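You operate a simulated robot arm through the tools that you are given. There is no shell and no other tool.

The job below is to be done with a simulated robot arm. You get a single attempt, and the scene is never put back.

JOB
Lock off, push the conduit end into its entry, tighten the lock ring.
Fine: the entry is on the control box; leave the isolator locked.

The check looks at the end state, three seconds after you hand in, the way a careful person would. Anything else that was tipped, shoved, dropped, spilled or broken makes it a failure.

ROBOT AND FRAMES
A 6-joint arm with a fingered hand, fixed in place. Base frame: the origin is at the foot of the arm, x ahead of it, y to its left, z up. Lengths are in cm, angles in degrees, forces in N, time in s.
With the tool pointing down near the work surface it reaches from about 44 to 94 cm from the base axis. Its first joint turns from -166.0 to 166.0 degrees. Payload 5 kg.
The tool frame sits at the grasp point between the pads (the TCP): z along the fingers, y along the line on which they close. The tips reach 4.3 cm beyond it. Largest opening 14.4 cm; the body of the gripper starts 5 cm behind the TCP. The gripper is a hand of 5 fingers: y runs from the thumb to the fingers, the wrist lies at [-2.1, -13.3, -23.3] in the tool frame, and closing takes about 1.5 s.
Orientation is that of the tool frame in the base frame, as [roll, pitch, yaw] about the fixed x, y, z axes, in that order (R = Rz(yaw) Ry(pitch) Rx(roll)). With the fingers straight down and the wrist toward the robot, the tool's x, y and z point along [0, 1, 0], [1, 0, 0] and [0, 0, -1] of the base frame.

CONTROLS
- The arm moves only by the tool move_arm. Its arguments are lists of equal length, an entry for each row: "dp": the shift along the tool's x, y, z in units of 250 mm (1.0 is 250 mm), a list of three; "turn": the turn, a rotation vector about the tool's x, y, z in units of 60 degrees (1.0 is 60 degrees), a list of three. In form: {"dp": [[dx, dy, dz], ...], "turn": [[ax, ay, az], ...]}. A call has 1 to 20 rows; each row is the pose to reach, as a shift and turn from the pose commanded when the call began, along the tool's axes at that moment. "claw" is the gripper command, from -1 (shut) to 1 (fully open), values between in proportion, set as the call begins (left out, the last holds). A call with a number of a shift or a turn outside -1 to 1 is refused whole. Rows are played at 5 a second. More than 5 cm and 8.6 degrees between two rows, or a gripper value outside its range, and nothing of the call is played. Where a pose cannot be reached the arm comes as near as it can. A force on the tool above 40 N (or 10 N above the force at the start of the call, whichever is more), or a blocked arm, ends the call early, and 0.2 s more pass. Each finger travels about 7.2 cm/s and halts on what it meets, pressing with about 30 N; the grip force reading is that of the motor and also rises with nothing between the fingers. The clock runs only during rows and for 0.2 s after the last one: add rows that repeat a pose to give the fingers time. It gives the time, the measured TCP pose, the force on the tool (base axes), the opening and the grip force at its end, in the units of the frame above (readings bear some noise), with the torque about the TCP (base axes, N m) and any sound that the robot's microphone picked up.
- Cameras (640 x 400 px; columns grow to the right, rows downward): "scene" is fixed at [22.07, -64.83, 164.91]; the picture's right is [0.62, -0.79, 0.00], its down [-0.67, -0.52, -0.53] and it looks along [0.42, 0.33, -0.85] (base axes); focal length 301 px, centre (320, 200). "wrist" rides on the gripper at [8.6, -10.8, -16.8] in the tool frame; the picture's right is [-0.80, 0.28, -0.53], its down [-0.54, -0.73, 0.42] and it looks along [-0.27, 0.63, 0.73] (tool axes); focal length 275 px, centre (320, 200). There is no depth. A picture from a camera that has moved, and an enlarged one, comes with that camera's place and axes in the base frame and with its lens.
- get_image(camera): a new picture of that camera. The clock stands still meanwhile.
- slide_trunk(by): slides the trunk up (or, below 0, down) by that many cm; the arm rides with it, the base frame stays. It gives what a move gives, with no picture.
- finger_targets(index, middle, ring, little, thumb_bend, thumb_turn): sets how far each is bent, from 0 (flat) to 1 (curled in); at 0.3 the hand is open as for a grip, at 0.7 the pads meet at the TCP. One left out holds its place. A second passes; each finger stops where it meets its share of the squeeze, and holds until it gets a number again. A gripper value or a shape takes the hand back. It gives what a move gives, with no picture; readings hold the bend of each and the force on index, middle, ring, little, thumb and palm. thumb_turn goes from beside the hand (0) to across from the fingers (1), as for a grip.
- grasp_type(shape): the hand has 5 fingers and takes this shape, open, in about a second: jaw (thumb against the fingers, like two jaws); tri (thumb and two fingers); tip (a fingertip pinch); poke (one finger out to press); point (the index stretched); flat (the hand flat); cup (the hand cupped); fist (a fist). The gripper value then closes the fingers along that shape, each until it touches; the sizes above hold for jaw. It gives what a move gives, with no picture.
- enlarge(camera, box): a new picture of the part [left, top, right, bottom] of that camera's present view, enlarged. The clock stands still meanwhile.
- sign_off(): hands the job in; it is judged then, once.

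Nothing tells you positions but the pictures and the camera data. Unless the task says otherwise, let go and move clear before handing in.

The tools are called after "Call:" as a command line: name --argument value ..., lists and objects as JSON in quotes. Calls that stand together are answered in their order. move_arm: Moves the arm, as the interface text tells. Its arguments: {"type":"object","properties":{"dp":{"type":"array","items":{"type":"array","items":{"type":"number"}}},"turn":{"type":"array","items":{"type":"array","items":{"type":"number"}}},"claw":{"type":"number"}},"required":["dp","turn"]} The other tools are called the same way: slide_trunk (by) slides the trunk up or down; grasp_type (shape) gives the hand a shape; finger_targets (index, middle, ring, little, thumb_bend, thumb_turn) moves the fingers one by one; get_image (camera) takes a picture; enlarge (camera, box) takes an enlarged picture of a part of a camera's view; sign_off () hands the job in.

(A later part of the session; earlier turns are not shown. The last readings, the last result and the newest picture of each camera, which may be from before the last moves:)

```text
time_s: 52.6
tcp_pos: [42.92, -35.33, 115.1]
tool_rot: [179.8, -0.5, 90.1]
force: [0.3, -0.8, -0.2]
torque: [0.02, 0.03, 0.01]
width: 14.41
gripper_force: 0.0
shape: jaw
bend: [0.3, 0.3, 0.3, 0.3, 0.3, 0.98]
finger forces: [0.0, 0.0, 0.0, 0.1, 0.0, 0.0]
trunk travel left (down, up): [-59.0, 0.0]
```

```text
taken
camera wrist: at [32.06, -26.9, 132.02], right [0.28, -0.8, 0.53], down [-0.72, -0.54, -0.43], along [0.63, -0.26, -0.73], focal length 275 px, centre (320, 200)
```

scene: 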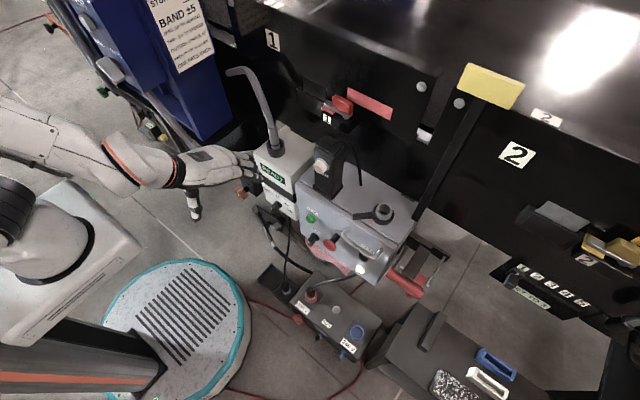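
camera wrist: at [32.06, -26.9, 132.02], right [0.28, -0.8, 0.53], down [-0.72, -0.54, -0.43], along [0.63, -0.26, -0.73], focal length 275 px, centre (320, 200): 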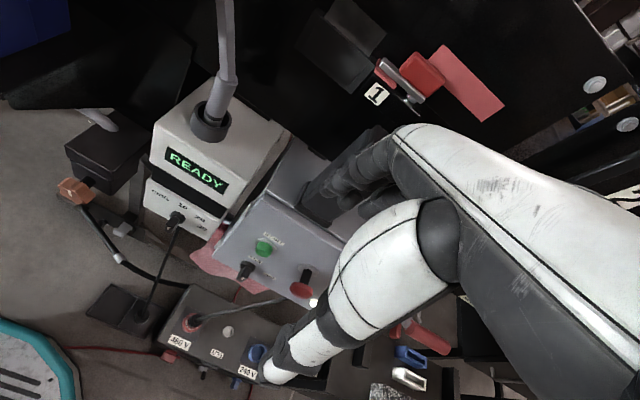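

I'll zoom tightly on the collar and sleeve, and on the wand plate from here.

Call:
enlarge --camera "wrist" --box '[170, 60, 260, 150]'

Call:
enlarge --camera "wrist" --box '[70, 190, 170, 290]'

Call:
enlarge --camera "wrist" --box '[290, 0, 520, 140]'

```text
4.44 times, centred on (215, 105) of wrist
camera zoom: at [32.06, -26.9, 132.02], right [0.28, -0.8, 0.53], down [-0.72, -0.54, -0.43], along [0.63, -0.26, -0.73], focal length 1224 px, centre (787, 622)
```

zoom: 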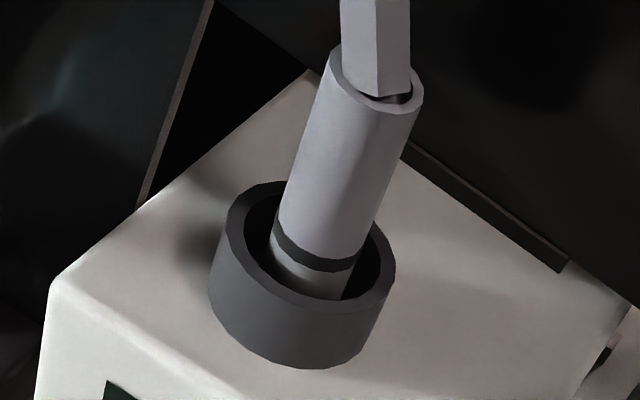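

```text
4.00 times, centred on (120, 240) of wrist
camera zoom: at [32.06, -26.9, 132.02], right [0.28, -0.8, 0.53], down [-0.72, -0.54, -0.43], along [0.63, -0.26, -0.73], focal length 1101 px, centre (1120, 40)
```

zoom: 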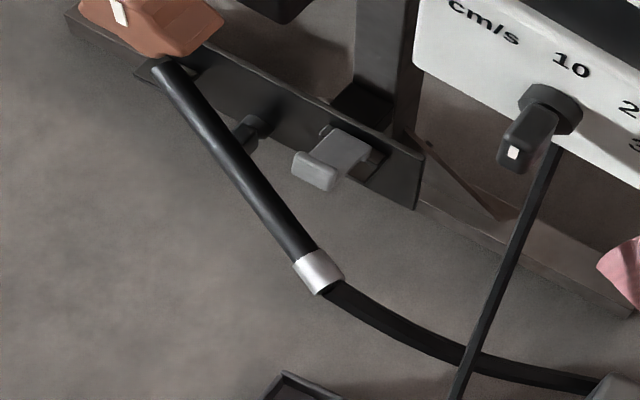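

```text
2.78 times, centred on (405, 70) of wrist
camera zoom: at [32.06, -26.9, 132.02], right [0.28, -0.8, 0.53], down [-0.72, -0.54, -0.43], along [0.63, -0.26, -0.73], focal length 766 px, centre (84, 562)
```

zoom: 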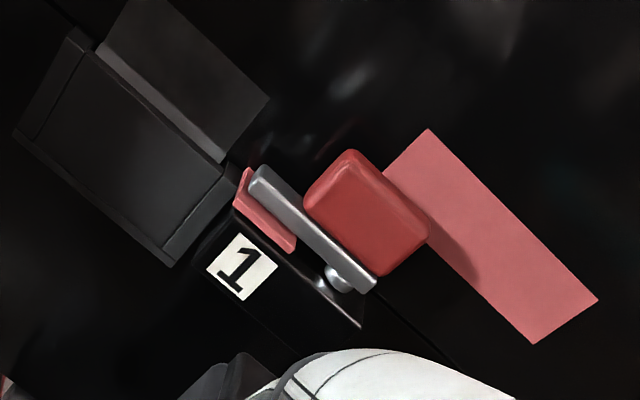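

The sleeve is a hollow ferrule with a dark depth-mark ring and a spigot below. It is parked loosely in a dark cup on the READY unit, with a grey conduit coming out of its top. That fits as the conduit end, and the silver bore with the levered ring on the control box fits as its entry and lock ring. I start with the isolator: I'll move back right and prepare a forward-tilted hand in front of the red grip.

Call:
move_arm --dp '[[-0.152, -0.06, 0], [-0.303, -0.12, 0], [-0.454, -0.18, 0], [-0.606, -0.24, 0], [-0.757, -0.3, 0], [-0.908, -0.356, 0], [-0.908, -0.356, 0]]' --turn '[[0, 0, 0.083], [0, 0, 0.167], [0, 0, 0.25], [0, 0, 0.333], [0, 0, 0.417], [0, 0, 0.5], [0, 0, 0.5]]'

Call:
slide_trunk --by -10

```text
time_s: 54.2
tcp_pos: [33.94, -58.21, 114.88]
tool_rot: [-180.0, -0.5, 60.0]
force: [-0.3, 0.3, 0.7]
torque: [0.03, -0.02, 0.0]
width: 14.41
gripper_force: 0.0
shape: jaw
bend: [0.3, 0.3, 0.3, 0.3, 0.3, 0.98]
finger forces: [0.1, 0.0, 0.0, 0.1, 0.1, 0.1]
trunk travel left (down, up): [-59.0, 0.0]
```

```text
time_s: 55.5
tcp_pos: [33.96, -58.0, 104.95]
tool_rot: [-180.0, -0.5, 60.1]
force: [0.3, 0.1, -0.8]
torque: [-0.01, -0.04, 0.01]
width: 14.38
gripper_force: 0.1
shape: jaw
bend: [0.3, 0.3, 0.3, 0.3, 0.3, 0.98]
finger forces: [0.1, 0.0, 0.1, 0.0, 0.1, 0.0]
trunk travel left (down, up): [-49.0, 10.0]
```

Now I'll tilt the hand forward about 60° so it approaches the grip from the front with the fingers above and the thumb below.

Call:
move_arm --dp '[[0, 0.02, 0], [0, 0.04, 0], [0, 0.06, 0], [0, 0.08, 0], [0, 0.1, 0], [0, 0.12, 0], [0, 0.14, 0], [0, 0.14, 0]]' --turn '[[-0.125, 0, 0], [-0.25, 0, 0], [-0.375, 0, 0], [-0.5, 0, 0], [-0.625, 0, 0], [-0.75, 0, 0], [-0.875, 0, 0], [-0.95, 0, 0]]'

Call:
get_image --camera "wrist"

Call:
get_image --camera "scene"

```text
time_s: 57.3
tcp_pos: [36.99, -60.14, 105.32]
tool_rot: [123.3, -0.8, 60.1]
force: [0.8, -0.4, 0.0]
torque: [-0.02, -0.01, 0.01]
width: 14.41
gripper_force: 0.1
shape: jaw
bend: [0.3, 0.3, 0.3, 0.3, 0.3, 0.98]
finger forces: [0.0, 0.0, 0.0, 0.1, 0.0, 0.0]
out of reach, approached as far as the arm can: row 8
trunk travel left (down, up): [-49.0, 10.0]
```

```text
taken
camera wrist: at [24.0, -42.78, 105.68], right [-0.65, -0.55, 0.52], down [-0.3, -0.44, -0.85], along [0.7, -0.71, 0.12], focal length 275 px, centre (320, 200)
```

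wrist: 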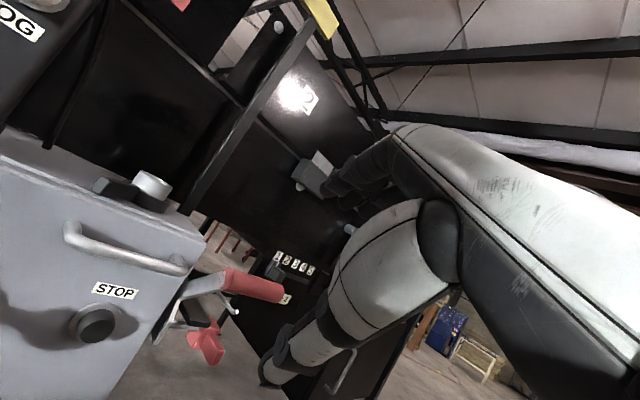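

```text
taken
```

scene: 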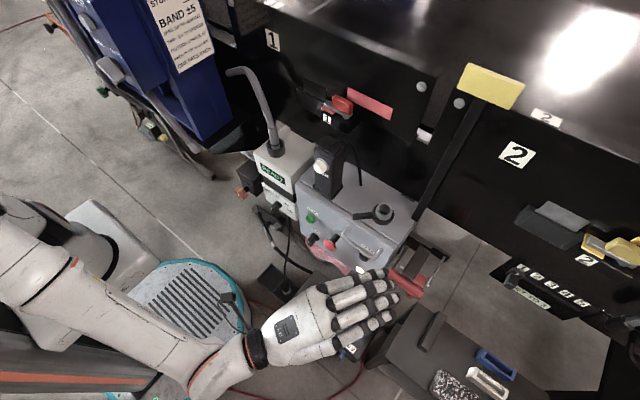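

The hand points along a line that runs almost straight at the grip, which I place at (49.7, -67.5, 96.5). I'll advance along the tool axis most of the way with the hand open and check the picture.

Call:
move_arm --dp '[[0, 0.005, 0.12], [0, 0.01, 0.24], [0, 0.015, 0.34], [0, 0.015, 0.42], [0, 0.015, 0.42]]' --turn '[[0, 0, 0], [0, 0, 0], [0, 0, 0], [0, 0, 0], [0, 0, 0]]' --claw 1

Call:
get_image --camera "wrist"

Call:
enlarge --camera "scene" --box '[330, 210, 460, 330]'

```text
time_s: 58.5
tcp_pos: [45.08, -65.16, 100.34]
tool_rot: [123.5, -0.9, 60.4]
force: [0.1, 0.3, -0.8]
torque: [0.02, -0.01, 0.05]
width: 14.4
gripper_force: 0.0
shape: jaw
bend: [0.3, 0.3, 0.3, 0.3, 0.3, 0.98]
finger forces: [0.1, 0.0, 0.0, 0.0, 0.0, 0.1]
out of reach, approached as far as the arm can: row 1, 2, 3, 4, 5
trunk travel left (down, up): [-49.0, 10.0]
```

```text
taken
camera wrist: at [32.06, -47.82, 100.69], right [-0.65, -0.56, 0.52], down [-0.3, -0.44, -0.85], along [0.7, -0.71, 0.12], focal length 275 px, centre (320, 200)
```

wrist: 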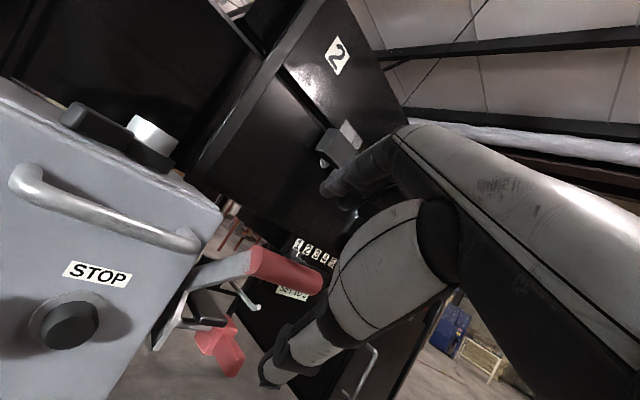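

```text
3.33 times, centred on (395, 270) of scene
camera zoom: at [22.07, -64.83, 164.91], right [0.62, -0.79, 0.0], down [-0.67, -0.52, -0.53], along [0.42, 0.33, -0.85], focal length 1002 px, centre (70, -33)
```

zoom: 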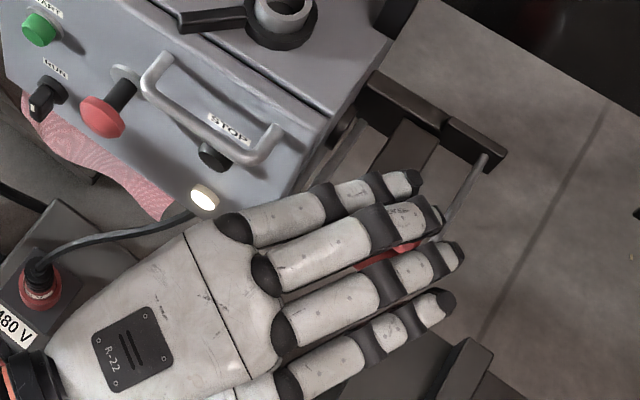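

The fingers pass above the grip, but it is still about 6 cm ahead of the TCP. I'll advance another 5.5 cm.

Call:
move_arm --dp '[[0, 0, 0.08], [0, 0, 0.16], [0, 0, 0.22], [0, 0, 0.22]]' --turn '[[0, 0, 0], [0, 0, 0], [0, 0, 0], [0, 0, 0]]'

Call:
get_image --camera "wrist"

Call:
enlarge --camera "scene" --box '[330, 210, 460, 330]'

```text
time_s: 59.5
tcp_pos: [48.94, -67.49, 97.42]
tool_rot: [123.2, -0.7, 60.3]
force: [-0.4, 0.3, -0.5]
torque: [-0.01, 0.04, 0.03]
width: 14.4
gripper_force: 0.1
shape: jaw
bend: [0.3, 0.3, 0.3, 0.3, 0.3, 0.98]
finger forces: [0.0, 0.0, 0.0, 0.0, 0.0, 0.0]
trunk travel left (down, up): [-49.0, 10.0]
```

```text
taken
camera wrist: at [35.99, -50.11, 97.61], right [-0.65, -0.55, 0.52], down [-0.3, -0.44, -0.85], along [0.7, -0.71, 0.12], focal length 275 px, centre (320, 200)
```

wrist: 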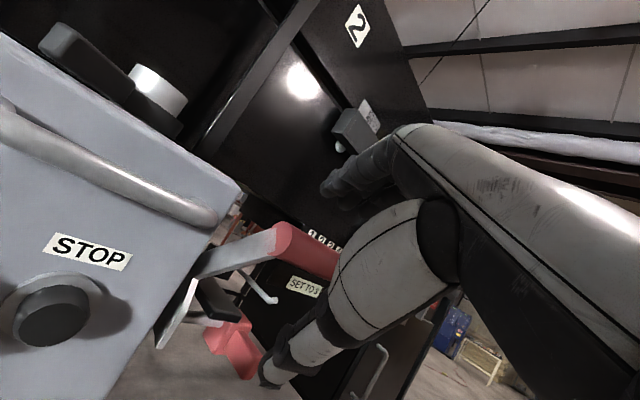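

```text
3.33 times, centred on (395, 270) of scene
camera zoom: at [22.07, -64.83, 164.91], right [0.62, -0.79, 0.0], down [-0.67, -0.52, -0.53], along [0.42, 0.33, -0.85], focal length 1002 px, centre (70, -33)
```

zoom: 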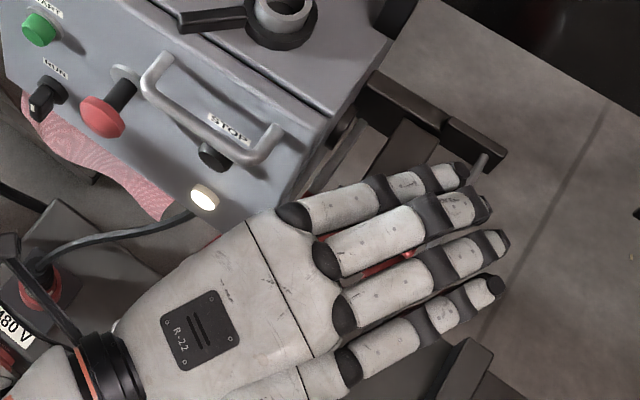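

The grip now lies between fingers and thumb. I'll close the hand to a loose cage of about 4.5 cm rather than a firm squeeze.

Call:
move_arm --dp '[[0, 0, 0], [0, 0, 0], [0, 0, 0], [0, 0, 0], [0, 0, 0], [0, 0, 0], [0, 0, 0], [0, 0, 0]]' --turn '[[0, 0, 0], [0, 0, 0], [0, 0, 0], [0, 0, 0], [0, 0, 0], [0, 0, 0], [0, 0, 0], [0, 0, 0]]' --claw -0.4

Call:
get_image --camera "wrist"

Call:
enlarge --camera "scene" --box '[330, 210, 460, 330]'

```text
time_s: 61.3
tcp_pos: [49.01, -67.42, 97.5]
tool_rot: [123.3, -0.6, 60.1]
force: [0.3, 0.0, -0.2]
torque: [0.01, -0.02, -0.05]
width: 4.35
gripper_force: 0.0
shape: jaw
bend: [0.74, 0.54, 0.51, 0.48, 0.74, 1.0]
finger forces: [0.0, 0.0, 0.0, 0.0, 0.0, 0.0]
trunk travel left (down, up): [-49.0, 10.0]
```

```text
taken
camera wrist: at [35.96, -50.1, 97.62], right [-0.65, -0.55, 0.52], down [-0.3, -0.44, -0.85], along [0.7, -0.71, 0.12], focal length 275 px, centre (320, 200)
```

wrist: 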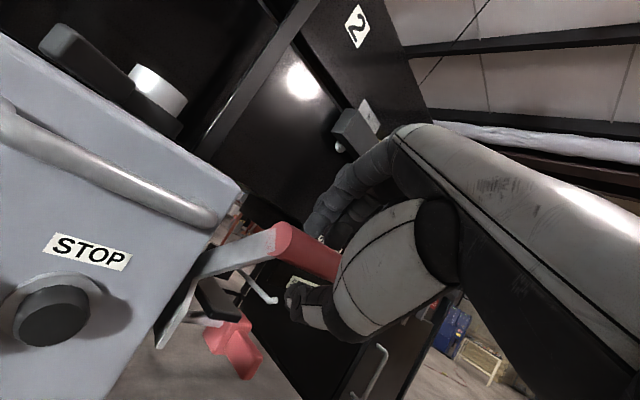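

```text
3.33 times, centred on (395, 270) of scene
camera zoom: at [22.07, -64.83, 164.91], right [0.62, -0.79, 0.0], down [-0.67, -0.52, -0.53], along [0.42, 0.33, -0.85], focal length 1002 px, centre (70, -33)
```

zoom: 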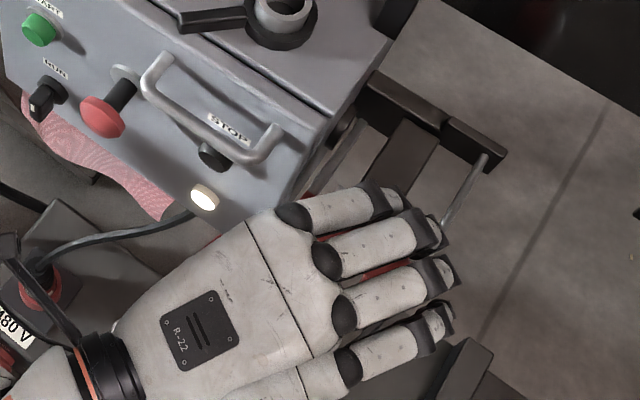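

The cage is good and nothing is touched yet. I'll start pulling the lever down along its arc (pivot near (60.9, 86.5), radius about 15 cm), going only the first 20° or so, and check the force and the lamp.

Call:
move_arm --dp '[[-0.018, -0.059, 0.0], [-0.036, -0.118, 0.003], [-0.047, -0.168, 0.012], [-0.058, -0.219, 0.024], [-0.058, -0.219, 0.024]]' --turn '[[0, 0, 0], [0, 0, 0], [0, 0, 0], [0, 0, 0], [0, 0, 0]]'

Call:
get_image --camera "wrist"

Call:
enlarge --camera "scene" --box '[330, 210, 460, 330]'

```text
time_s: 62.5
tcp_pos: [46.43, -69.3, 93.54]
tool_rot: [123.6, -1.2, 60.5]
force: [-0.3, -3.3, 2.2]
torque: [-0.04, -0.12, -0.1]
width: 4.45
gripper_force: 0.0
shape: jaw
bend: [0.74, 0.52, 0.51, 0.48, 0.74, 1.0]
finger forces: [0.7, 3.3, 0.1, 0.0, 0.0, 0.0]
out of reach, approached as far as the arm can: row 1, 2, 3, 4, 5
trunk travel left (down, up): [-49.0, 10.0]
```

```text
taken
camera wrist: at [33.26, -51.96, 93.91], right [-0.65, -0.56, 0.52], down [-0.3, -0.43, -0.85], along [0.7, -0.71, 0.11], focal length 275 px, centre (320, 200)
```

wrist: 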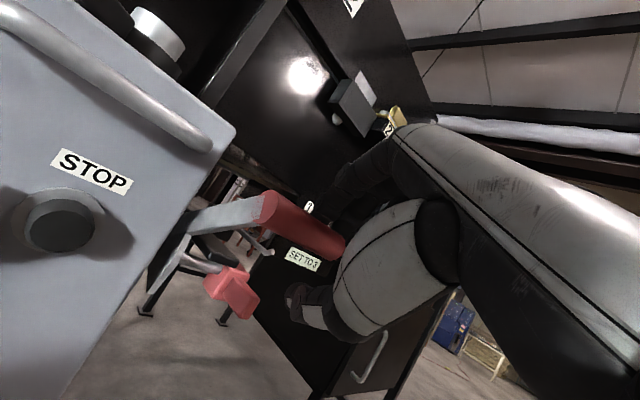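

```text
3.33 times, centred on (395, 270) of scene
camera zoom: at [22.07, -64.83, 164.91], right [0.62, -0.79, 0.0], down [-0.67, -0.52, -0.53], along [0.42, 0.33, -0.85], focal length 1002 px, centre (70, -33)
```

zoom: 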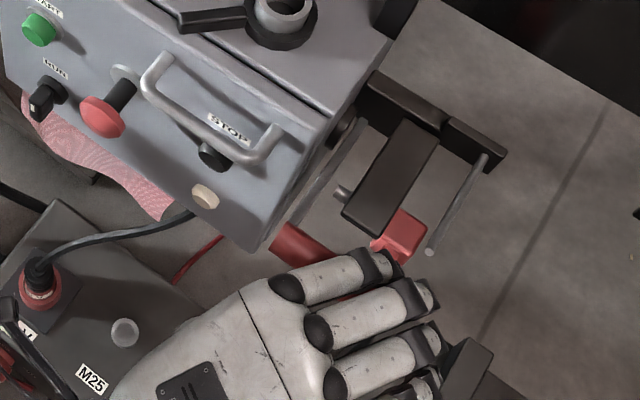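

The lamp has gone out and the force stayed small, so pulling the lever down switches the isolator OFF. The arm is near its reach limit in this pose, so I'll continue down in small trunk steps, watching the force.

Call:
slide_trunk --by -3

Call:
get_image --camera "wrist"

```text
time_s: 63.3
tcp_pos: [46.3, -69.18, 90.36]
tool_rot: [123.8, -1.2, 60.5]
force: [1.9, -1.9, 0.1]
torque: [0.03, 0.04, 0.02]
width: 4.38
gripper_force: 0.0
shape: jaw
bend: [0.74, 0.53, 0.51, 0.48, 0.74, 1.0]
finger forces: [0.6, 1.8, 0.0, 0.1, 0.0, 0.1]
trunk travel left (down, up): [-46.0, 13.0]
```

```text
taken
camera wrist: at [33.33, -51.88, 90.85], right [-0.65, -0.56, 0.52], down [-0.3, -0.43, -0.85], along [0.7, -0.7, 0.11], focal length 275 px, centre (320, 200)
```

wrist: 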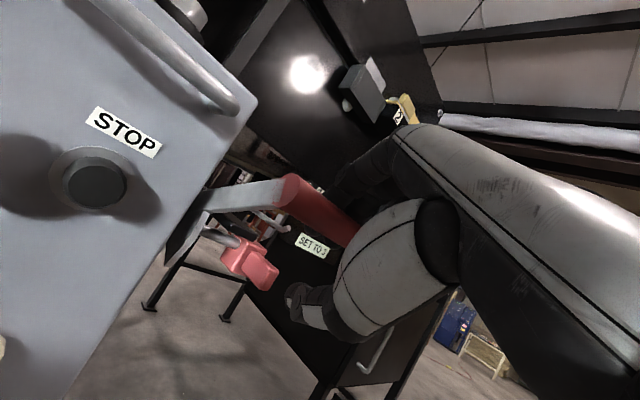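

The lever follows easily. I'll continue lowering.

Call:
slide_trunk --by -4

Call:
get_image --camera "wrist"

```text
time_s: 64.1
tcp_pos: [46.41, -69.12, 86.44]
tool_rot: [123.8, -1.2, 60.6]
force: [1.0, 1.1, -0.2]
torque: [-0.02, -0.01, 0.0]
width: 4.35
gripper_force: 0.0
shape: jaw
bend: [0.74, 0.54, 0.51, 0.48, 0.74, 1.0]
finger forces: [0.1, 0.0, 0.0, 0.1, 0.0, 0.1]
trunk travel left (down, up): [-42.0, 17.0]
```

```text
taken
camera wrist: at [33.3, -51.9, 86.94], right [-0.65, -0.56, 0.52], down [-0.3, -0.43, -0.85], along [0.7, -0.7, 0.11], focal length 275 px, centre (320, 200)
```

wrist: 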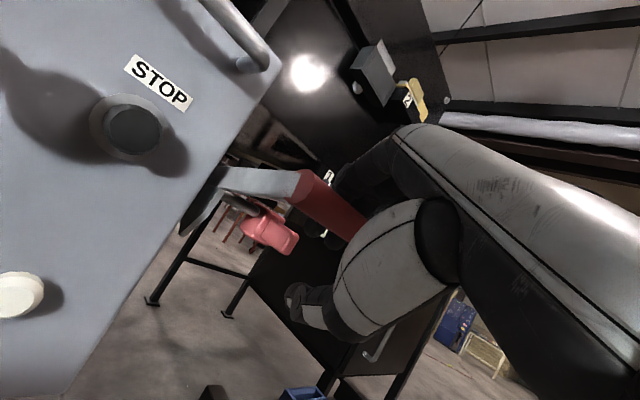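

The lever is now about 9° above horizontal. I'll continue down.

Call:
slide_trunk --by -4

Call:
slide_trunk --by -3

Call:
get_image --camera "wrist"

Call:
enlarge --camera "scene" --box '[330, 210, 460, 330]'

```text
time_s: 64.9
tcp_pos: [46.47, -69.16, 82.42]
tool_rot: [123.6, -1.2, 60.5]
force: [0.4, -0.2, 0.3]
torque: [0.04, 0.01, 0.03]
width: 4.33
gripper_force: 0.1
shape: jaw
bend: [0.74, 0.54, 0.51, 0.48, 0.74, 1.0]
finger forces: [0.0, 0.0, 0.0, 0.0, 0.0, 0.1]
trunk travel left (down, up): [-38.0, 21.0]
```

```text
time_s: 65.7
tcp_pos: [46.51, -69.15, 79.47]
tool_rot: [123.6, -1.1, 60.5]
force: [-0.4, 0.1, -0.4]
torque: [-0.02, 0.02, -0.02]
width: 4.35
gripper_force: 0.1
shape: jaw
bend: [0.74, 0.54, 0.51, 0.48, 0.74, 1.0]
finger forces: [0.0, 0.1, 0.0, 0.0, 0.0, 0.0]
trunk travel left (down, up): [-35.0, 24.0]
```

```text
taken
camera wrist: at [33.32, -51.91, 79.95], right [-0.65, -0.56, 0.52], down [-0.3, -0.43, -0.85], along [0.7, -0.7, 0.11], focal length 275 px, centre (320, 200)
```

wrist: 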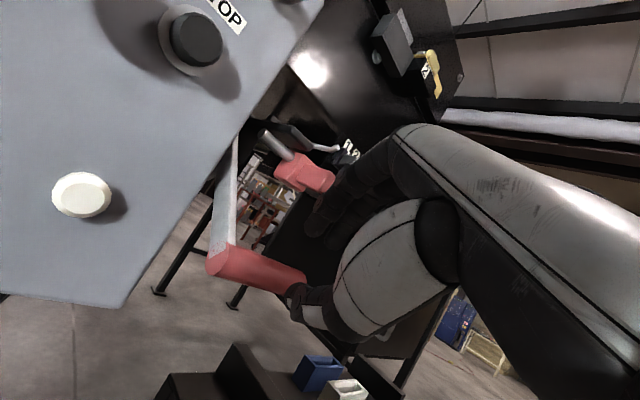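

```text
3.33 times, centred on (395, 270) of scene
camera zoom: at [22.07, -64.83, 164.91], right [0.62, -0.79, 0.0], down [-0.67, -0.52, -0.53], along [0.42, 0.33, -0.85], focal length 1002 px, centre (70, -33)
```

zoom: 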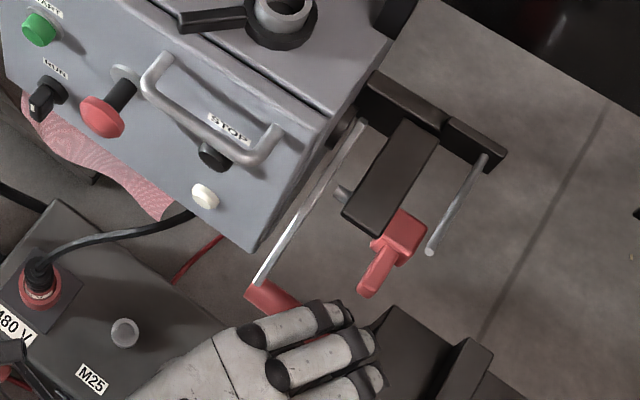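

The lever has dropped to about 45° below horizontal on its own and the lamp is out, so the isolator is OFF. Before retracting I'll check where my thumb is relative to the grip.

Call:
enlarge --camera "wrist" --box '[190, 120, 400, 320]'

```text
2.00 times, centred on (295, 220) of wrist
camera zoom: at [33.32, -51.91, 79.95], right [-0.65, -0.56, 0.52], down [-0.3, -0.43, -0.85], along [0.7, -0.7, 0.11], focal length 551 px, centre (370, 160)
```

zoom: 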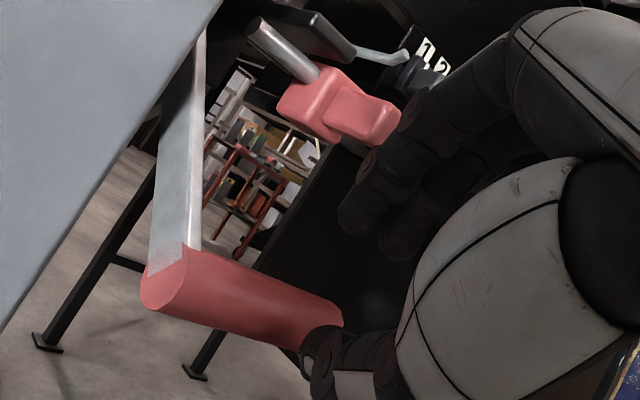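

The thumb is just in front of the grip's end and not hooked under it. I'll retract straight back along the tool axis.

Call:
move_arm --dp '[[0, 0, -0.06], [0, 0, -0.14], [0, 0, -0.24], [0, 0, -0.34], [0, 0, -0.42], [0, 0, -0.42]]' --turn '[[0, 0, 0], [0, 0, 0], [0, 0, 0], [0, 0, 0], [0, 0, 0], [0, 0, 0]]'

Call:
get_image --camera "wrist"

Call:
enlarge --camera "scene" --box '[350, 210, 460, 310]'

```text
time_s: 67.1
tcp_pos: [38.63, -65.11, 85.51]
tool_rot: [123.9, -1.5, 60.8]
force: [-0.4, -0.6, -0.3]
torque: [-0.01, 0.04, 0.01]
width: 4.35
gripper_force: 0.1
shape: jaw
bend: [0.74, 0.54, 0.51, 0.48, 0.74, 1.0]
finger forces: [0.0, 0.0, 0.0, 0.0, 0.0, 0.0]
out of reach, approached as far as the arm can: row 4
trunk travel left (down, up): [-35.0, 24.0]
```

```text
taken
camera wrist: at [25.53, -47.88, 86.1], right [-0.64, -0.57, 0.51], down [-0.3, -0.43, -0.85], along [0.7, -0.7, 0.1], focal length 275 px, centre (320, 200)
```

wrist: 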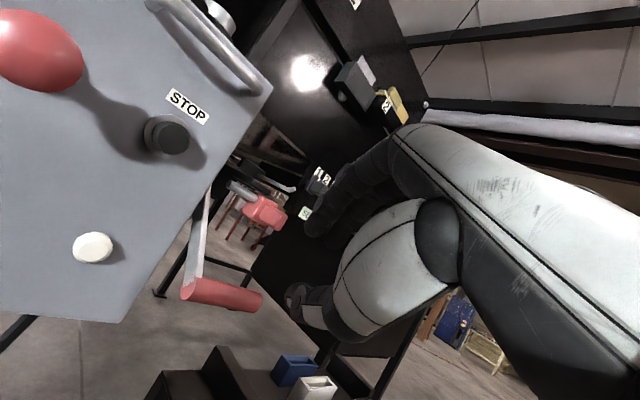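

```text
4.00 times, centred on (405, 260) of scene
camera zoom: at [22.07, -64.83, 164.91], right [0.62, -0.79, 0.0], down [-0.67, -0.52, -0.53], along [0.42, 0.33, -0.85], focal length 1202 px, centre (-20, -40)
```

zoom: 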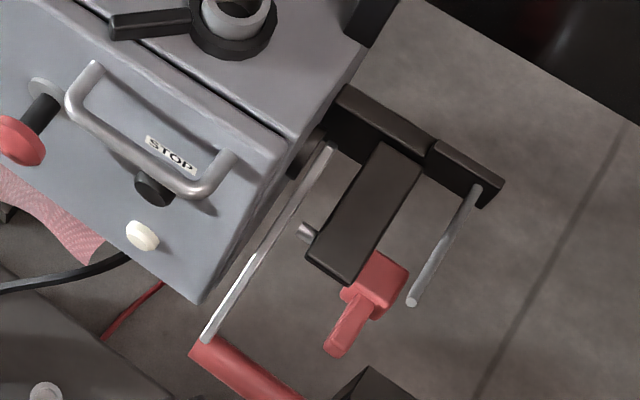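

The lever is fully down at OFF and the lamp is out. Next comes the lock pin: its red knob has a tab from about x = 52 to 57 at (y, z) = (-70.6, 85) and must slide towards +y. I'll raise, go vertical, and turn to yaw near 0 so the fingers can hook behind the tab.

Call:
slide_trunk --by 24

Call:
move_arm --dp '[[0, -0.02, -0.02], [0, -0.04, -0.04], [0, -0.06, -0.06], [0, -0.06, -0.06], [0, -0.06, -0.06], [0, -0.06, -0.06], [0, -0.06, -0.06], [0, -0.06, -0.06]]' --turn '[[0.13, 0, 0], [0.26, 0, 0], [0.39, 0, 0], [0.52, 0, 0], [0.65, 0, 0], [0.78, 0, 0], [0.91, 0, 0], [0.94, 0, 0]]'

Call:
move_arm --dp '[[0, 0, 0], [0, 0, 0], [0, 0, 0], [0, 0, 0], [0, 0, 0], [0, 0, 0], [0, 0, 0], [0, 0, 0]]' --turn '[[0, 0, 0.13], [0, 0, 0.26], [0, 0, 0.39], [0, 0, 0.52], [0, 0, 0.65], [0, 0, 0.78], [0, 0, 0.91], [0, 0, 0.91]]'

Call:
get_image --camera "wrist"

Call:
get_image --camera "scene"

```text
time_s: 69.6
tcp_pos: [38.65, -65.13, 109.39]
tool_rot: [124.0, -1.4, 60.7]
force: [1.1, -0.2, -0.9]
torque: [0.04, 0.04, -0.02]
width: 4.33
gripper_force: 0.0
shape: jaw
bend: [0.74, 0.54, 0.51, 0.48, 0.74, 1.0]
finger forces: [0.0, 0.1, 0.0, 0.1, 0.0, 0.0]
trunk travel left (down, up): [-59.0, 0.0]
```

```text
time_s: 71.4
tcp_pos: [37.0, -64.15, 109.16]
tool_rot: [-179.5, -1.4, 60.6]
force: [0.1, -0.9, -0.1]
torque: [-0.01, 0.01, -0.01]
width: 4.33
gripper_force: 0.0
shape: jaw
bend: [0.74, 0.54, 0.52, 0.48, 0.74, 1.0]
finger forces: [0.0, 0.0, 0.1, 0.0, 0.0, 0.0]
trunk travel left (down, up): [-59.0, 0.0]
```

```text
time_s: 73.2
tcp_pos: [36.91, -64.18, 109.08]
tool_rot: [-178.5, -0.5, 6.1]
force: [0.0, 0.8, 0.1]
torque: [0.02, -0.03, 0.0]
width: 4.33
gripper_force: 0.1
shape: jaw
bend: [0.74, 0.54, 0.52, 0.48, 0.74, 1.0]
finger forces: [0.0, 0.0, 0.0, 0.0, 0.1, 0.0]
trunk travel left (down, up): [-59.0, 0.0]
```

```text
taken
camera wrist: at [44.26, -52.9, 126.19], right [-0.77, -0.38, 0.52], down [-0.61, 0.67, -0.41], along [-0.19, -0.63, -0.75], focal length 275 px, centre (320, 200)
```

wrist: 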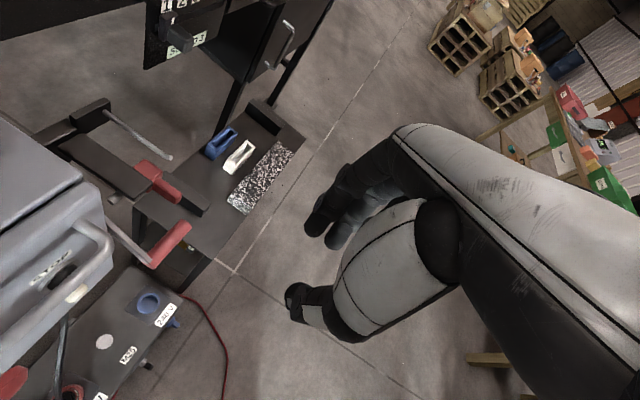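

```text
taken
```

scene: 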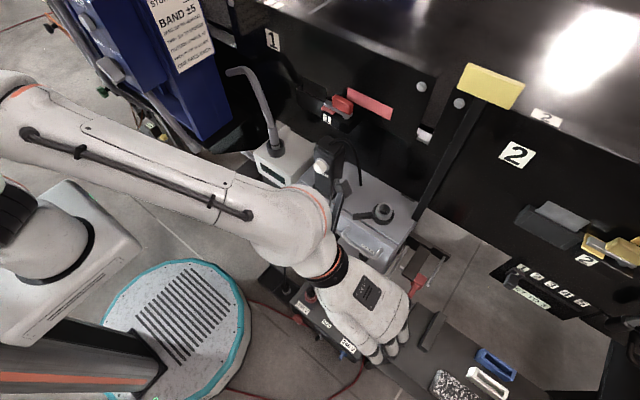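

Turned successfully to yaw 6. This view shows the whole isolator well, so I'll zoom in to refine the knob and pin positions.

Call:
enlarge --camera "wrist" --box '[60, 90, 220, 290]'

Call:
enlarge --camera "wrist" --box '[100, 140, 220, 230]'

```text
2.00 times, centred on (140, 190) of wrist
camera zoom: at [44.26, -52.9, 126.19], right [-0.77, -0.38, 0.52], down [-0.61, 0.67, -0.41], along [-0.19, -0.63, -0.75], focal length 551 px, centre (680, 220)
```

zoom: 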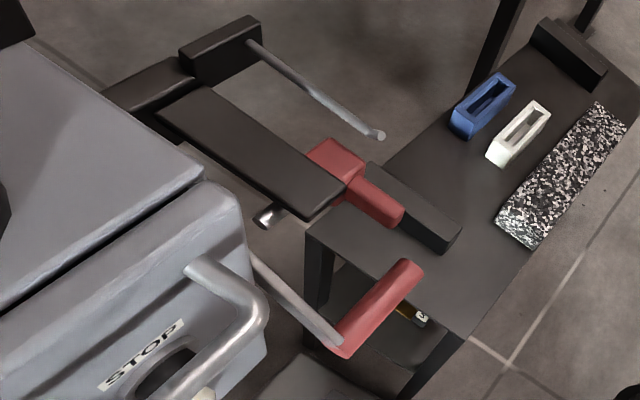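

```text
4.44 times, centred on (160, 185) of wrist
camera zoom: at [44.26, -52.9, 126.19], right [-0.77, -0.38, 0.52], down [-0.61, 0.67, -0.41], along [-0.19, -0.63, -0.75], focal length 1224 px, centre (1031, 267)
```

zoom: 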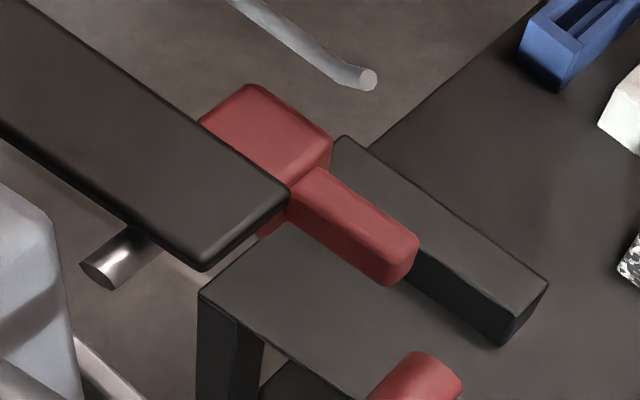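

I place the tab between y = -69.6 and -71.3 with its tip at x = 52.3 and z = 85. The slab edge is at x = 55.6 and the peg end near (55.7, -71.7, 91.6). I'll move above it to about (51.7, -70.4) and then come down in stages.

Call:
move_arm --dp '[[0.14, 0.077, 0], [0.28, 0.154, 0], [0.42, 0.232, 0], [0.562, 0.309, 0], [0.562, 0.309, 0]]' --turn '[[0, 0, 0], [0, 0, 0], [0, 0, 0], [0, 0, 0], [0, 0, 0]]'

Call:
slide_trunk --by -10

Call:
get_image --camera "wrist"

Call:
enlarge --camera "scene" --box '[330, 190, 460, 320]'

```text
time_s: 74.4
tcp_pos: [51.73, -70.53, 108.95]
tool_rot: [-178.6, -0.6, 6.2]
force: [0.5, 0.1, 0.2]
torque: [0.0, 0.02, 0.0]
width: 4.34
gripper_force: 0.2
shape: jaw
bend: [0.74, 0.54, 0.52, 0.48, 0.74, 1.0]
finger forces: [0.1, 0.0, 0.0, 0.0, 0.0, 0.0]
trunk travel left (down, up): [-59.0, 0.0]
```

```text
time_s: 75.7
tcp_pos: [51.77, -70.45, 98.84]
tool_rot: [-178.6, -0.4, 6.2]
force: [0.7, -0.1, 0.1]
torque: [0.02, 0.01, -0.02]
width: 4.33
gripper_force: 0.0
shape: jaw
bend: [0.74, 0.54, 0.52, 0.48, 0.74, 1.0]
finger forces: [0.1, 0.0, 0.0, 0.0, 0.0, 0.0]
trunk travel left (down, up): [-49.0, 10.0]
```

```text
taken
camera wrist: at [59.08, -59.15, 116.03], right [-0.76, -0.38, 0.52], down [-0.61, 0.67, -0.41], along [-0.19, -0.63, -0.75], focal length 275 px, centre (320, 200)
```

wrist: 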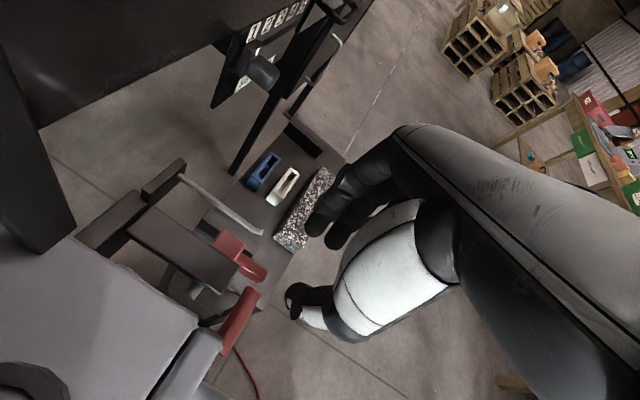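

```text
3.08 times, centred on (395, 255) of scene
camera zoom: at [22.07, -64.83, 164.91], right [0.62, -0.79, 0.0], down [-0.67, -0.52, -0.53], along [0.42, 0.33, -0.85], focal length 925 px, centre (89, 31)
```

zoom: 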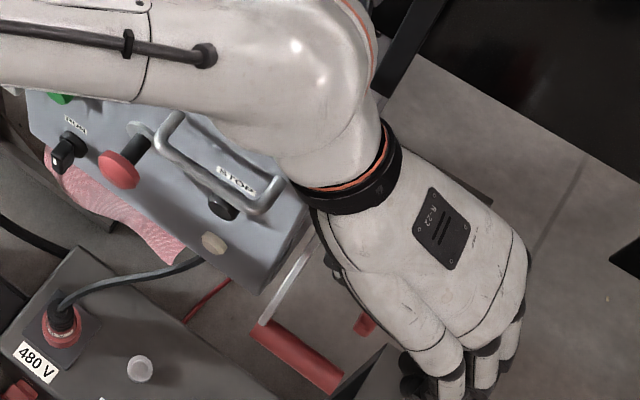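

Clearances look fine: the sign pole is 8 cm from the wrist camera, and the wrist will stay above the box top. I'll lower another 8 cm and look again.

Call:
slide_trunk --by -8

Call:
get_image --camera "wrist"

Call:
enlarge --camera "wrist" --box '[200, 180, 400, 340]'

```text
time_s: 76.9
tcp_pos: [51.77, -70.45, 90.87]
tool_rot: [-178.6, -0.5, 6.2]
force: [-0.2, -0.1, 0.2]
torque: [0.02, 0.0, 0.0]
width: 4.37
gripper_force: 0.0
shape: jaw
bend: [0.74, 0.54, 0.52, 0.48, 0.74, 1.0]
finger forces: [0.1, 0.0, 0.1, 0.0, 0.1, 0.1]
trunk travel left (down, up): [-41.0, 18.0]
```

```text
taken
camera wrist: at [59.08, -59.15, 108.03], right [-0.76, -0.38, 0.52], down [-0.61, 0.67, -0.41], along [-0.19, -0.63, -0.75], focal length 275 px, centre (320, 200)
```

wrist: 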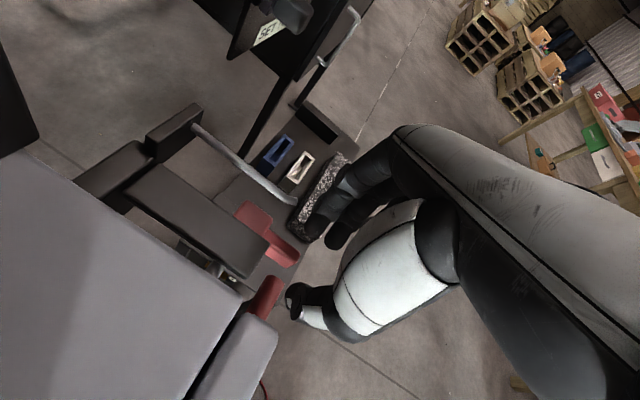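

```text
2.50 times, centred on (300, 260) of wrist
camera zoom: at [59.08, -59.15, 108.03], right [-0.76, -0.38, 0.52], down [-0.61, 0.67, -0.41], along [-0.19, -0.63, -0.75], focal length 688 px, centre (370, 50)
```

zoom: 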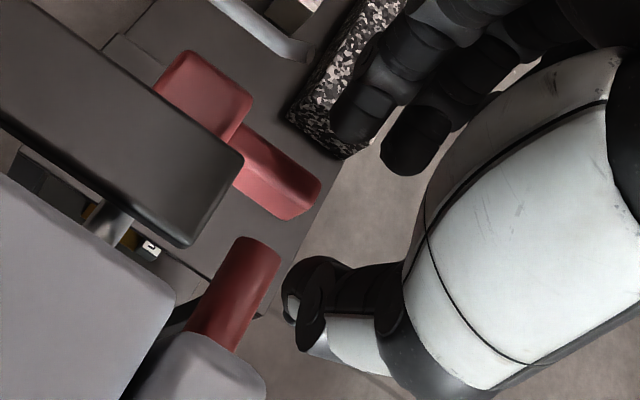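

The index tip should come down just right of the tab and the thumb to its left. I'll lower 5 cm with the arm, force-limited.

Call:
move_arm --dp '[[0, 0, 0.05], [0, 0, 0.1], [0, 0, 0.15], [0, 0, 0.2], [0, 0, 0.2]]' --turn '[[0, 0, 0], [0, 0, 0], [0, 0, 0], [0, 0, 0], [0, 0, 0]]'

Call:
get_image --camera "wrist"

Call:
enlarge --camera "wrist" --box '[200, 160, 400, 320]'

```text
time_s: 78.1
tcp_pos: [51.72, -70.29, 85.91]
tool_rot: [-178.7, -0.5, 6.1]
force: [0.7, -0.6, -0.7]
torque: [0.0, 0.0, 0.0]
width: 4.34
gripper_force: 0.1
shape: jaw
bend: [0.74, 0.54, 0.52, 0.48, 0.74, 1.0]
finger forces: [0.0, 0.0, 0.1, 0.1, 0.0, 0.0]
trunk travel left (down, up): [-41.0, 18.0]
```

```text
taken
camera wrist: at [59.11, -59.04, 102.94], right [-0.76, -0.38, 0.52], down [-0.61, 0.67, -0.41], along [-0.19, -0.63, -0.75], focal length 275 px, centre (320, 200)
```

wrist: 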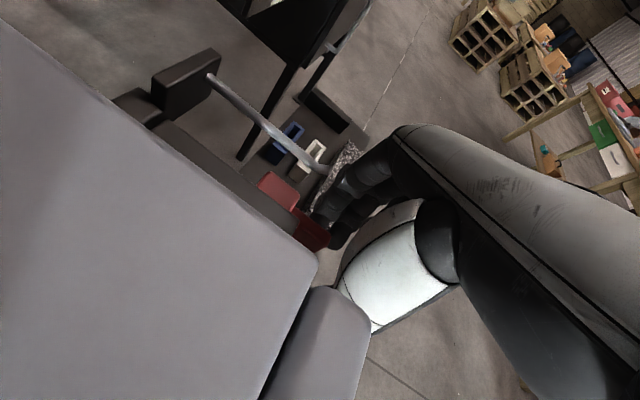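

```text
2.50 times, centred on (300, 240) of wrist
camera zoom: at [59.11, -59.04, 102.94], right [-0.76, -0.38, 0.52], down [-0.61, 0.67, -0.41], along [-0.19, -0.63, -0.75], focal length 688 px, centre (370, 100)
```

zoom: 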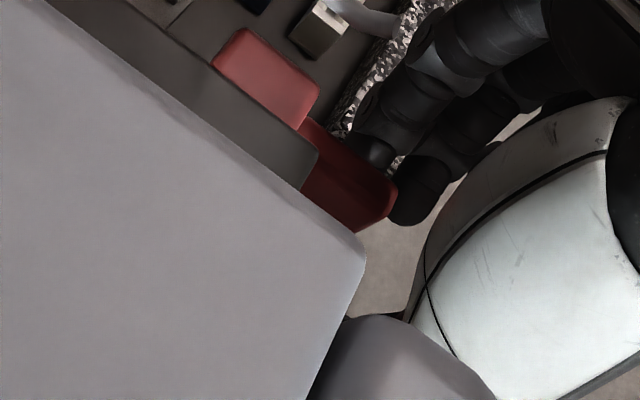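

The index is correctly to the right of the tab, but the wrist camera is now low over the box top and close to the silver cup, so pushing from here could hit it. I'll back up 6 cm and rotate the hand about 29° so the camera sits in front of the box instead.

Call:
move_arm --dp '[[0, 0, -0.06], [0, 0, -0.12], [0, 0, -0.18], [0, 0, -0.26], [0, 0, -0.26]]' --turn '[[0, 0, 0], [0, 0, 0], [0, 0, 0], [0, 0, 0], [0, 0, 0]]'

Call:
move_arm --dp '[[-0.01, 0.01, -0.02], [-0.02, 0.02, -0.03], [-0.03, 0.025, -0.03], [-0.03, 0.033, -0.03], [-0.03, 0.033, -0.03]]' --turn '[[0, 0, -0.12], [0, 0, -0.24], [0, 0, -0.36], [0, 0, -0.483], [0, 0, -0.483]]'

Call:
get_image --camera "wrist"

Call:
enlarge --camera "scene" --box '[310, 170, 460, 320]'

```text
time_s: 79.3
tcp_pos: [51.71, -70.45, 92.38]
tool_rot: [-178.5, -0.5, 6.2]
force: [-0.1, 0.2, 0.1]
torque: [0.01, 0.01, 0.01]
width: 4.34
gripper_force: 0.0
shape: jaw
bend: [0.74, 0.54, 0.52, 0.48, 0.74, 1.0]
finger forces: [0.0, 0.0, 0.1, 0.0, 0.0, 0.0]
trunk travel left (down, up): [-41.0, 18.0]
```

```text
time_s: 80.5
tcp_pos: [51.1, -71.33, 93.13]
tool_rot: [-179.1, -1.2, 35.2]
force: [0.2, -0.6, -0.7]
torque: [0.03, 0.02, -0.01]
width: 4.33
gripper_force: 0.0
shape: jaw
bend: [0.74, 0.54, 0.52, 0.48, 0.74, 1.0]
finger forces: [0.0, 0.0, 0.0, 0.1, 0.1, 0.0]
trunk travel left (down, up): [-41.0, 18.0]
```

```text
taken
camera wrist: at [51.87, -57.97, 110.28], right [-0.49, -0.7, 0.51], down [-0.86, 0.29, -0.42], along [0.15, -0.65, -0.75], focal length 275 px, centre (320, 200)
```

wrist: 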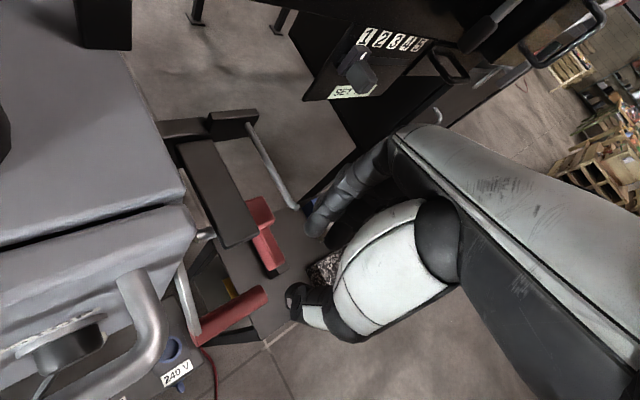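

```text
2.67 times, centred on (385, 245) of scene
camera zoom: at [22.07, -64.83, 164.91], right [0.62, -0.79, 0.0], down [-0.67, -0.52, -0.53], along [0.42, 0.33, -0.85], focal length 802 px, centre (147, 80)
```

zoom: 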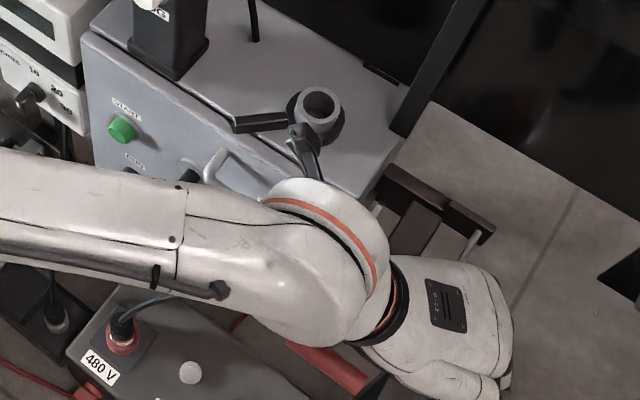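

The camera bracket is now in front of the box and clear of the cup. I'll lower again with the arm so the index goes down on the right of the tab.

Call:
move_arm --dp '[[0, 0, 0.07], [0, 0, 0.14], [0, 0, 0.2], [0, 0, 0.25], [0, 0, 0.285], [0, 0, 0.285]]' --turn '[[0, 0, 0], [0, 0, 0], [0, 0, 0], [0, 0, 0], [0, 0, 0], [0, 0, 0]]'

Call:
get_image --camera "wrist"

Call:
enlarge --camera "wrist" --box '[200, 150, 400, 310]'

```text
time_s: 81.9
tcp_pos: [51.11, -71.08, 86.02]
tool_rot: [-179.0, -1.2, 35.0]
force: [-0.3, 0.0, 0.3]
torque: [0.01, 0.0, 0.0]
width: 4.34
gripper_force: 0.1
shape: jaw
bend: [0.74, 0.54, 0.52, 0.48, 0.74, 1.0]
finger forces: [0.1, 0.0, 0.0, 0.0, 0.1, 0.0]
trunk travel left (down, up): [-41.0, 18.0]
```

```text
taken
camera wrist: at [51.86, -57.79, 103.17], right [-0.49, -0.7, 0.51], down [-0.86, 0.29, -0.42], along [0.15, -0.65, -0.75], focal length 275 px, centre (320, 200)
```

wrist: 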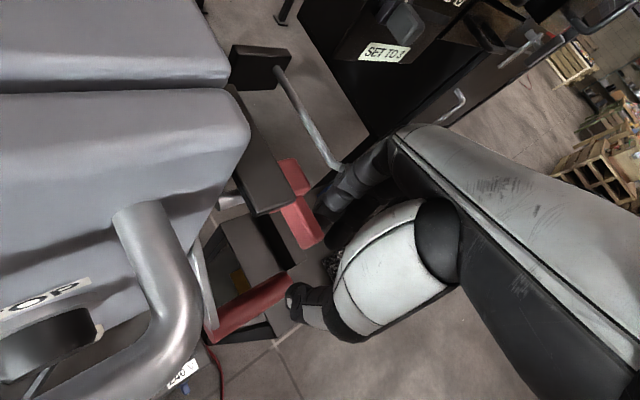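

```text
2.50 times, centred on (300, 230) of wrist
camera zoom: at [51.86, -57.79, 103.17], right [-0.49, -0.7, 0.51], down [-0.86, 0.29, -0.42], along [0.15, -0.65, -0.75], focal length 688 px, centre (370, 125)
```

zoom: 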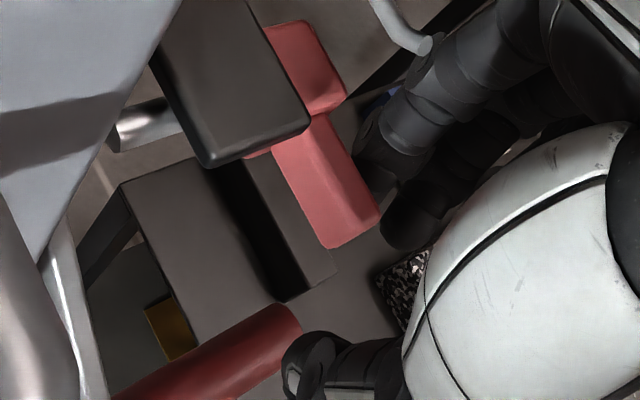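

The fingers straddle the tab, but pushing +y from here would drive the index knuckle into the peg end. I'll back out and instead pinch the tab from the front with the fingers above and the thumb below, as I did with the lever grip.

Call:
move_arm --dp '[[0, 0, -0.07], [0, 0, -0.14], [0, 0, -0.21], [0, 0, -0.285], [0, 0, -0.285]]' --turn '[[0, 0, 0], [0, 0, 0], [0, 0, 0], [0, 0, 0], [0, 0, 0]]'

Call:
slide_trunk --by 10

Call:
move_arm --dp '[[-0.14, -0.09, 0], [-0.28, -0.18, 0], [-0.38, -0.27, 0], [-0.38, -0.36, 0], [-0.38, -0.44, 0], [-0.38, -0.44, 0]]' --turn '[[0, 0, -0.1], [0, 0, -0.2], [0, 0, -0.3], [0, 0, -0.4], [0, 0, -0.417], [0, 0, -0.417]]'

```text
time_s: 83.1
tcp_pos: [51.19, -71.32, 93.07]
tool_rot: [-179.0, -1.2, 35.2]
force: [-0.3, -0.3, -0.4]
torque: [-0.03, 0.04, 0.02]
width: 4.34
gripper_force: 0.0
shape: jaw
bend: [0.74, 0.54, 0.52, 0.48, 0.74, 1.0]
finger forces: [0.1, 0.1, 0.1, 0.1, 0.0, 0.1]
trunk travel left (down, up): [-41.0, 18.0]
```

```text
time_s: 84.4
tcp_pos: [51.11, -71.31, 102.95]
tool_rot: [-179.0, -1.1, 35.0]
force: [1.0, -1.0, -0.1]
torque: [0.06, -0.01, 0.0]
width: 4.33
gripper_force: 0.0
shape: jaw
bend: [0.74, 0.54, 0.52, 0.48, 0.74, 1.0]
finger forces: [0.0, 0.1, 0.0, 0.0, 0.0, 0.0]
trunk travel left (down, up): [-51.0, 8.0]
```

```text
time_s: 85.8
tcp_pos: [36.94, -67.84, 103.08]
tool_rot: [-179.6, -1.3, 60.2]
force: [0.7, 0.0, -0.5]
torque: [-0.02, 0.02, -0.02]
width: 4.34
gripper_force: 0.0
shape: jaw
bend: [0.74, 0.54, 0.52, 0.48, 0.74, 1.0]
finger forces: [0.0, 0.1, 0.1, 0.0, 0.0, 0.0]
trunk travel left (down, up): [-51.0, 8.0]
```

Now I'll tilt forward about 57° again and look before approaching the tab.

Call:
move_arm --dp '[[0, 0.01, 0], [0, 0.02, 0], [0, 0.03, 0], [0, 0.04, 0], [0, 0.04, 0], [0, 0.04, 0], [0, 0.04, 0], [0, 0.04, 0]]' --turn '[[-0.125, 0, 0], [-0.25, 0, 0], [-0.375, 0, 0], [-0.5, 0, 0], [-0.625, 0, 0], [-0.75, 0, 0], [-0.875, 0, 0], [-0.95, 0, 0]]' --claw 0

Call:
slide_trunk --by -11

Call:
get_image --camera "wrist"

Call:
enlarge --camera "wrist" --box '[150, 150, 350, 350]'

```text
time_s: 87.6
tcp_pos: [37.88, -68.26, 103.06]
tool_rot: [123.3, -1.5, 60.2]
force: [0.7, -0.1, -0.2]
torque: [-0.02, 0.02, 0.0]
width: 7.17
gripper_force: 0.2
shape: jaw
bend: [0.74, 0.45, 0.42, 0.4, 0.7, 1.0]
finger forces: [0.0, 0.1, 0.0, 0.0, 0.1, 0.1]
trunk travel left (down, up): [-51.0, 8.0]
```

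```text
time_s: 89.0
tcp_pos: [37.84, -68.27, 92.12]
tool_rot: [123.4, -1.4, 60.2]
force: [-0.8, -0.4, -0.5]
torque: [0.01, 0.02, 0.02]
width: 7.14
gripper_force: 0.0
shape: jaw
bend: [0.74, 0.45, 0.42, 0.4, 0.7, 1.0]
finger forces: [0.0, 0.1, 0.0, 0.0, 0.0, 0.0]
trunk travel left (down, up): [-40.0, 19.0]
```

```text
taken
camera wrist: at [24.93, -50.9, 92.58], right [-0.65, -0.56, 0.51], down [-0.3, -0.43, -0.85], along [0.69, -0.71, 0.11], focal length 275 px, centre (320, 200)
```

wrist: 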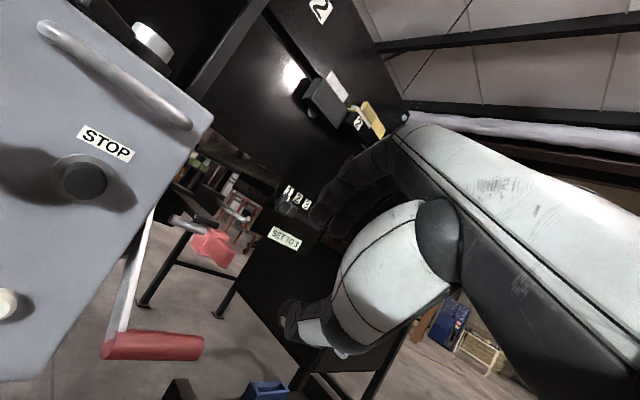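

```text
2.00 times, centred on (250, 250) of wrist
camera zoom: at [24.93, -50.9, 92.58], right [-0.65, -0.56, 0.51], down [-0.3, -0.43, -0.85], along [0.69, -0.71, 0.11], focal length 551 px, centre (460, 100)
```

zoom: 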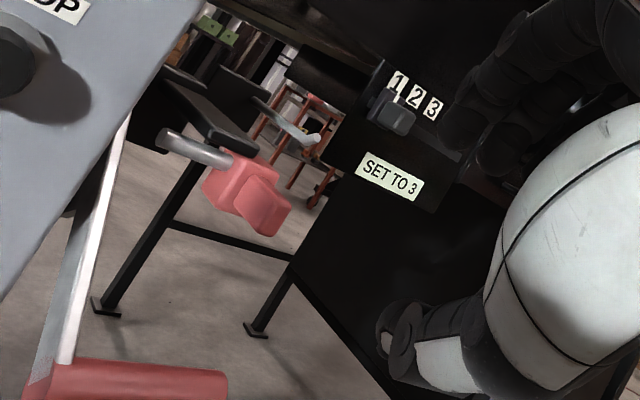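

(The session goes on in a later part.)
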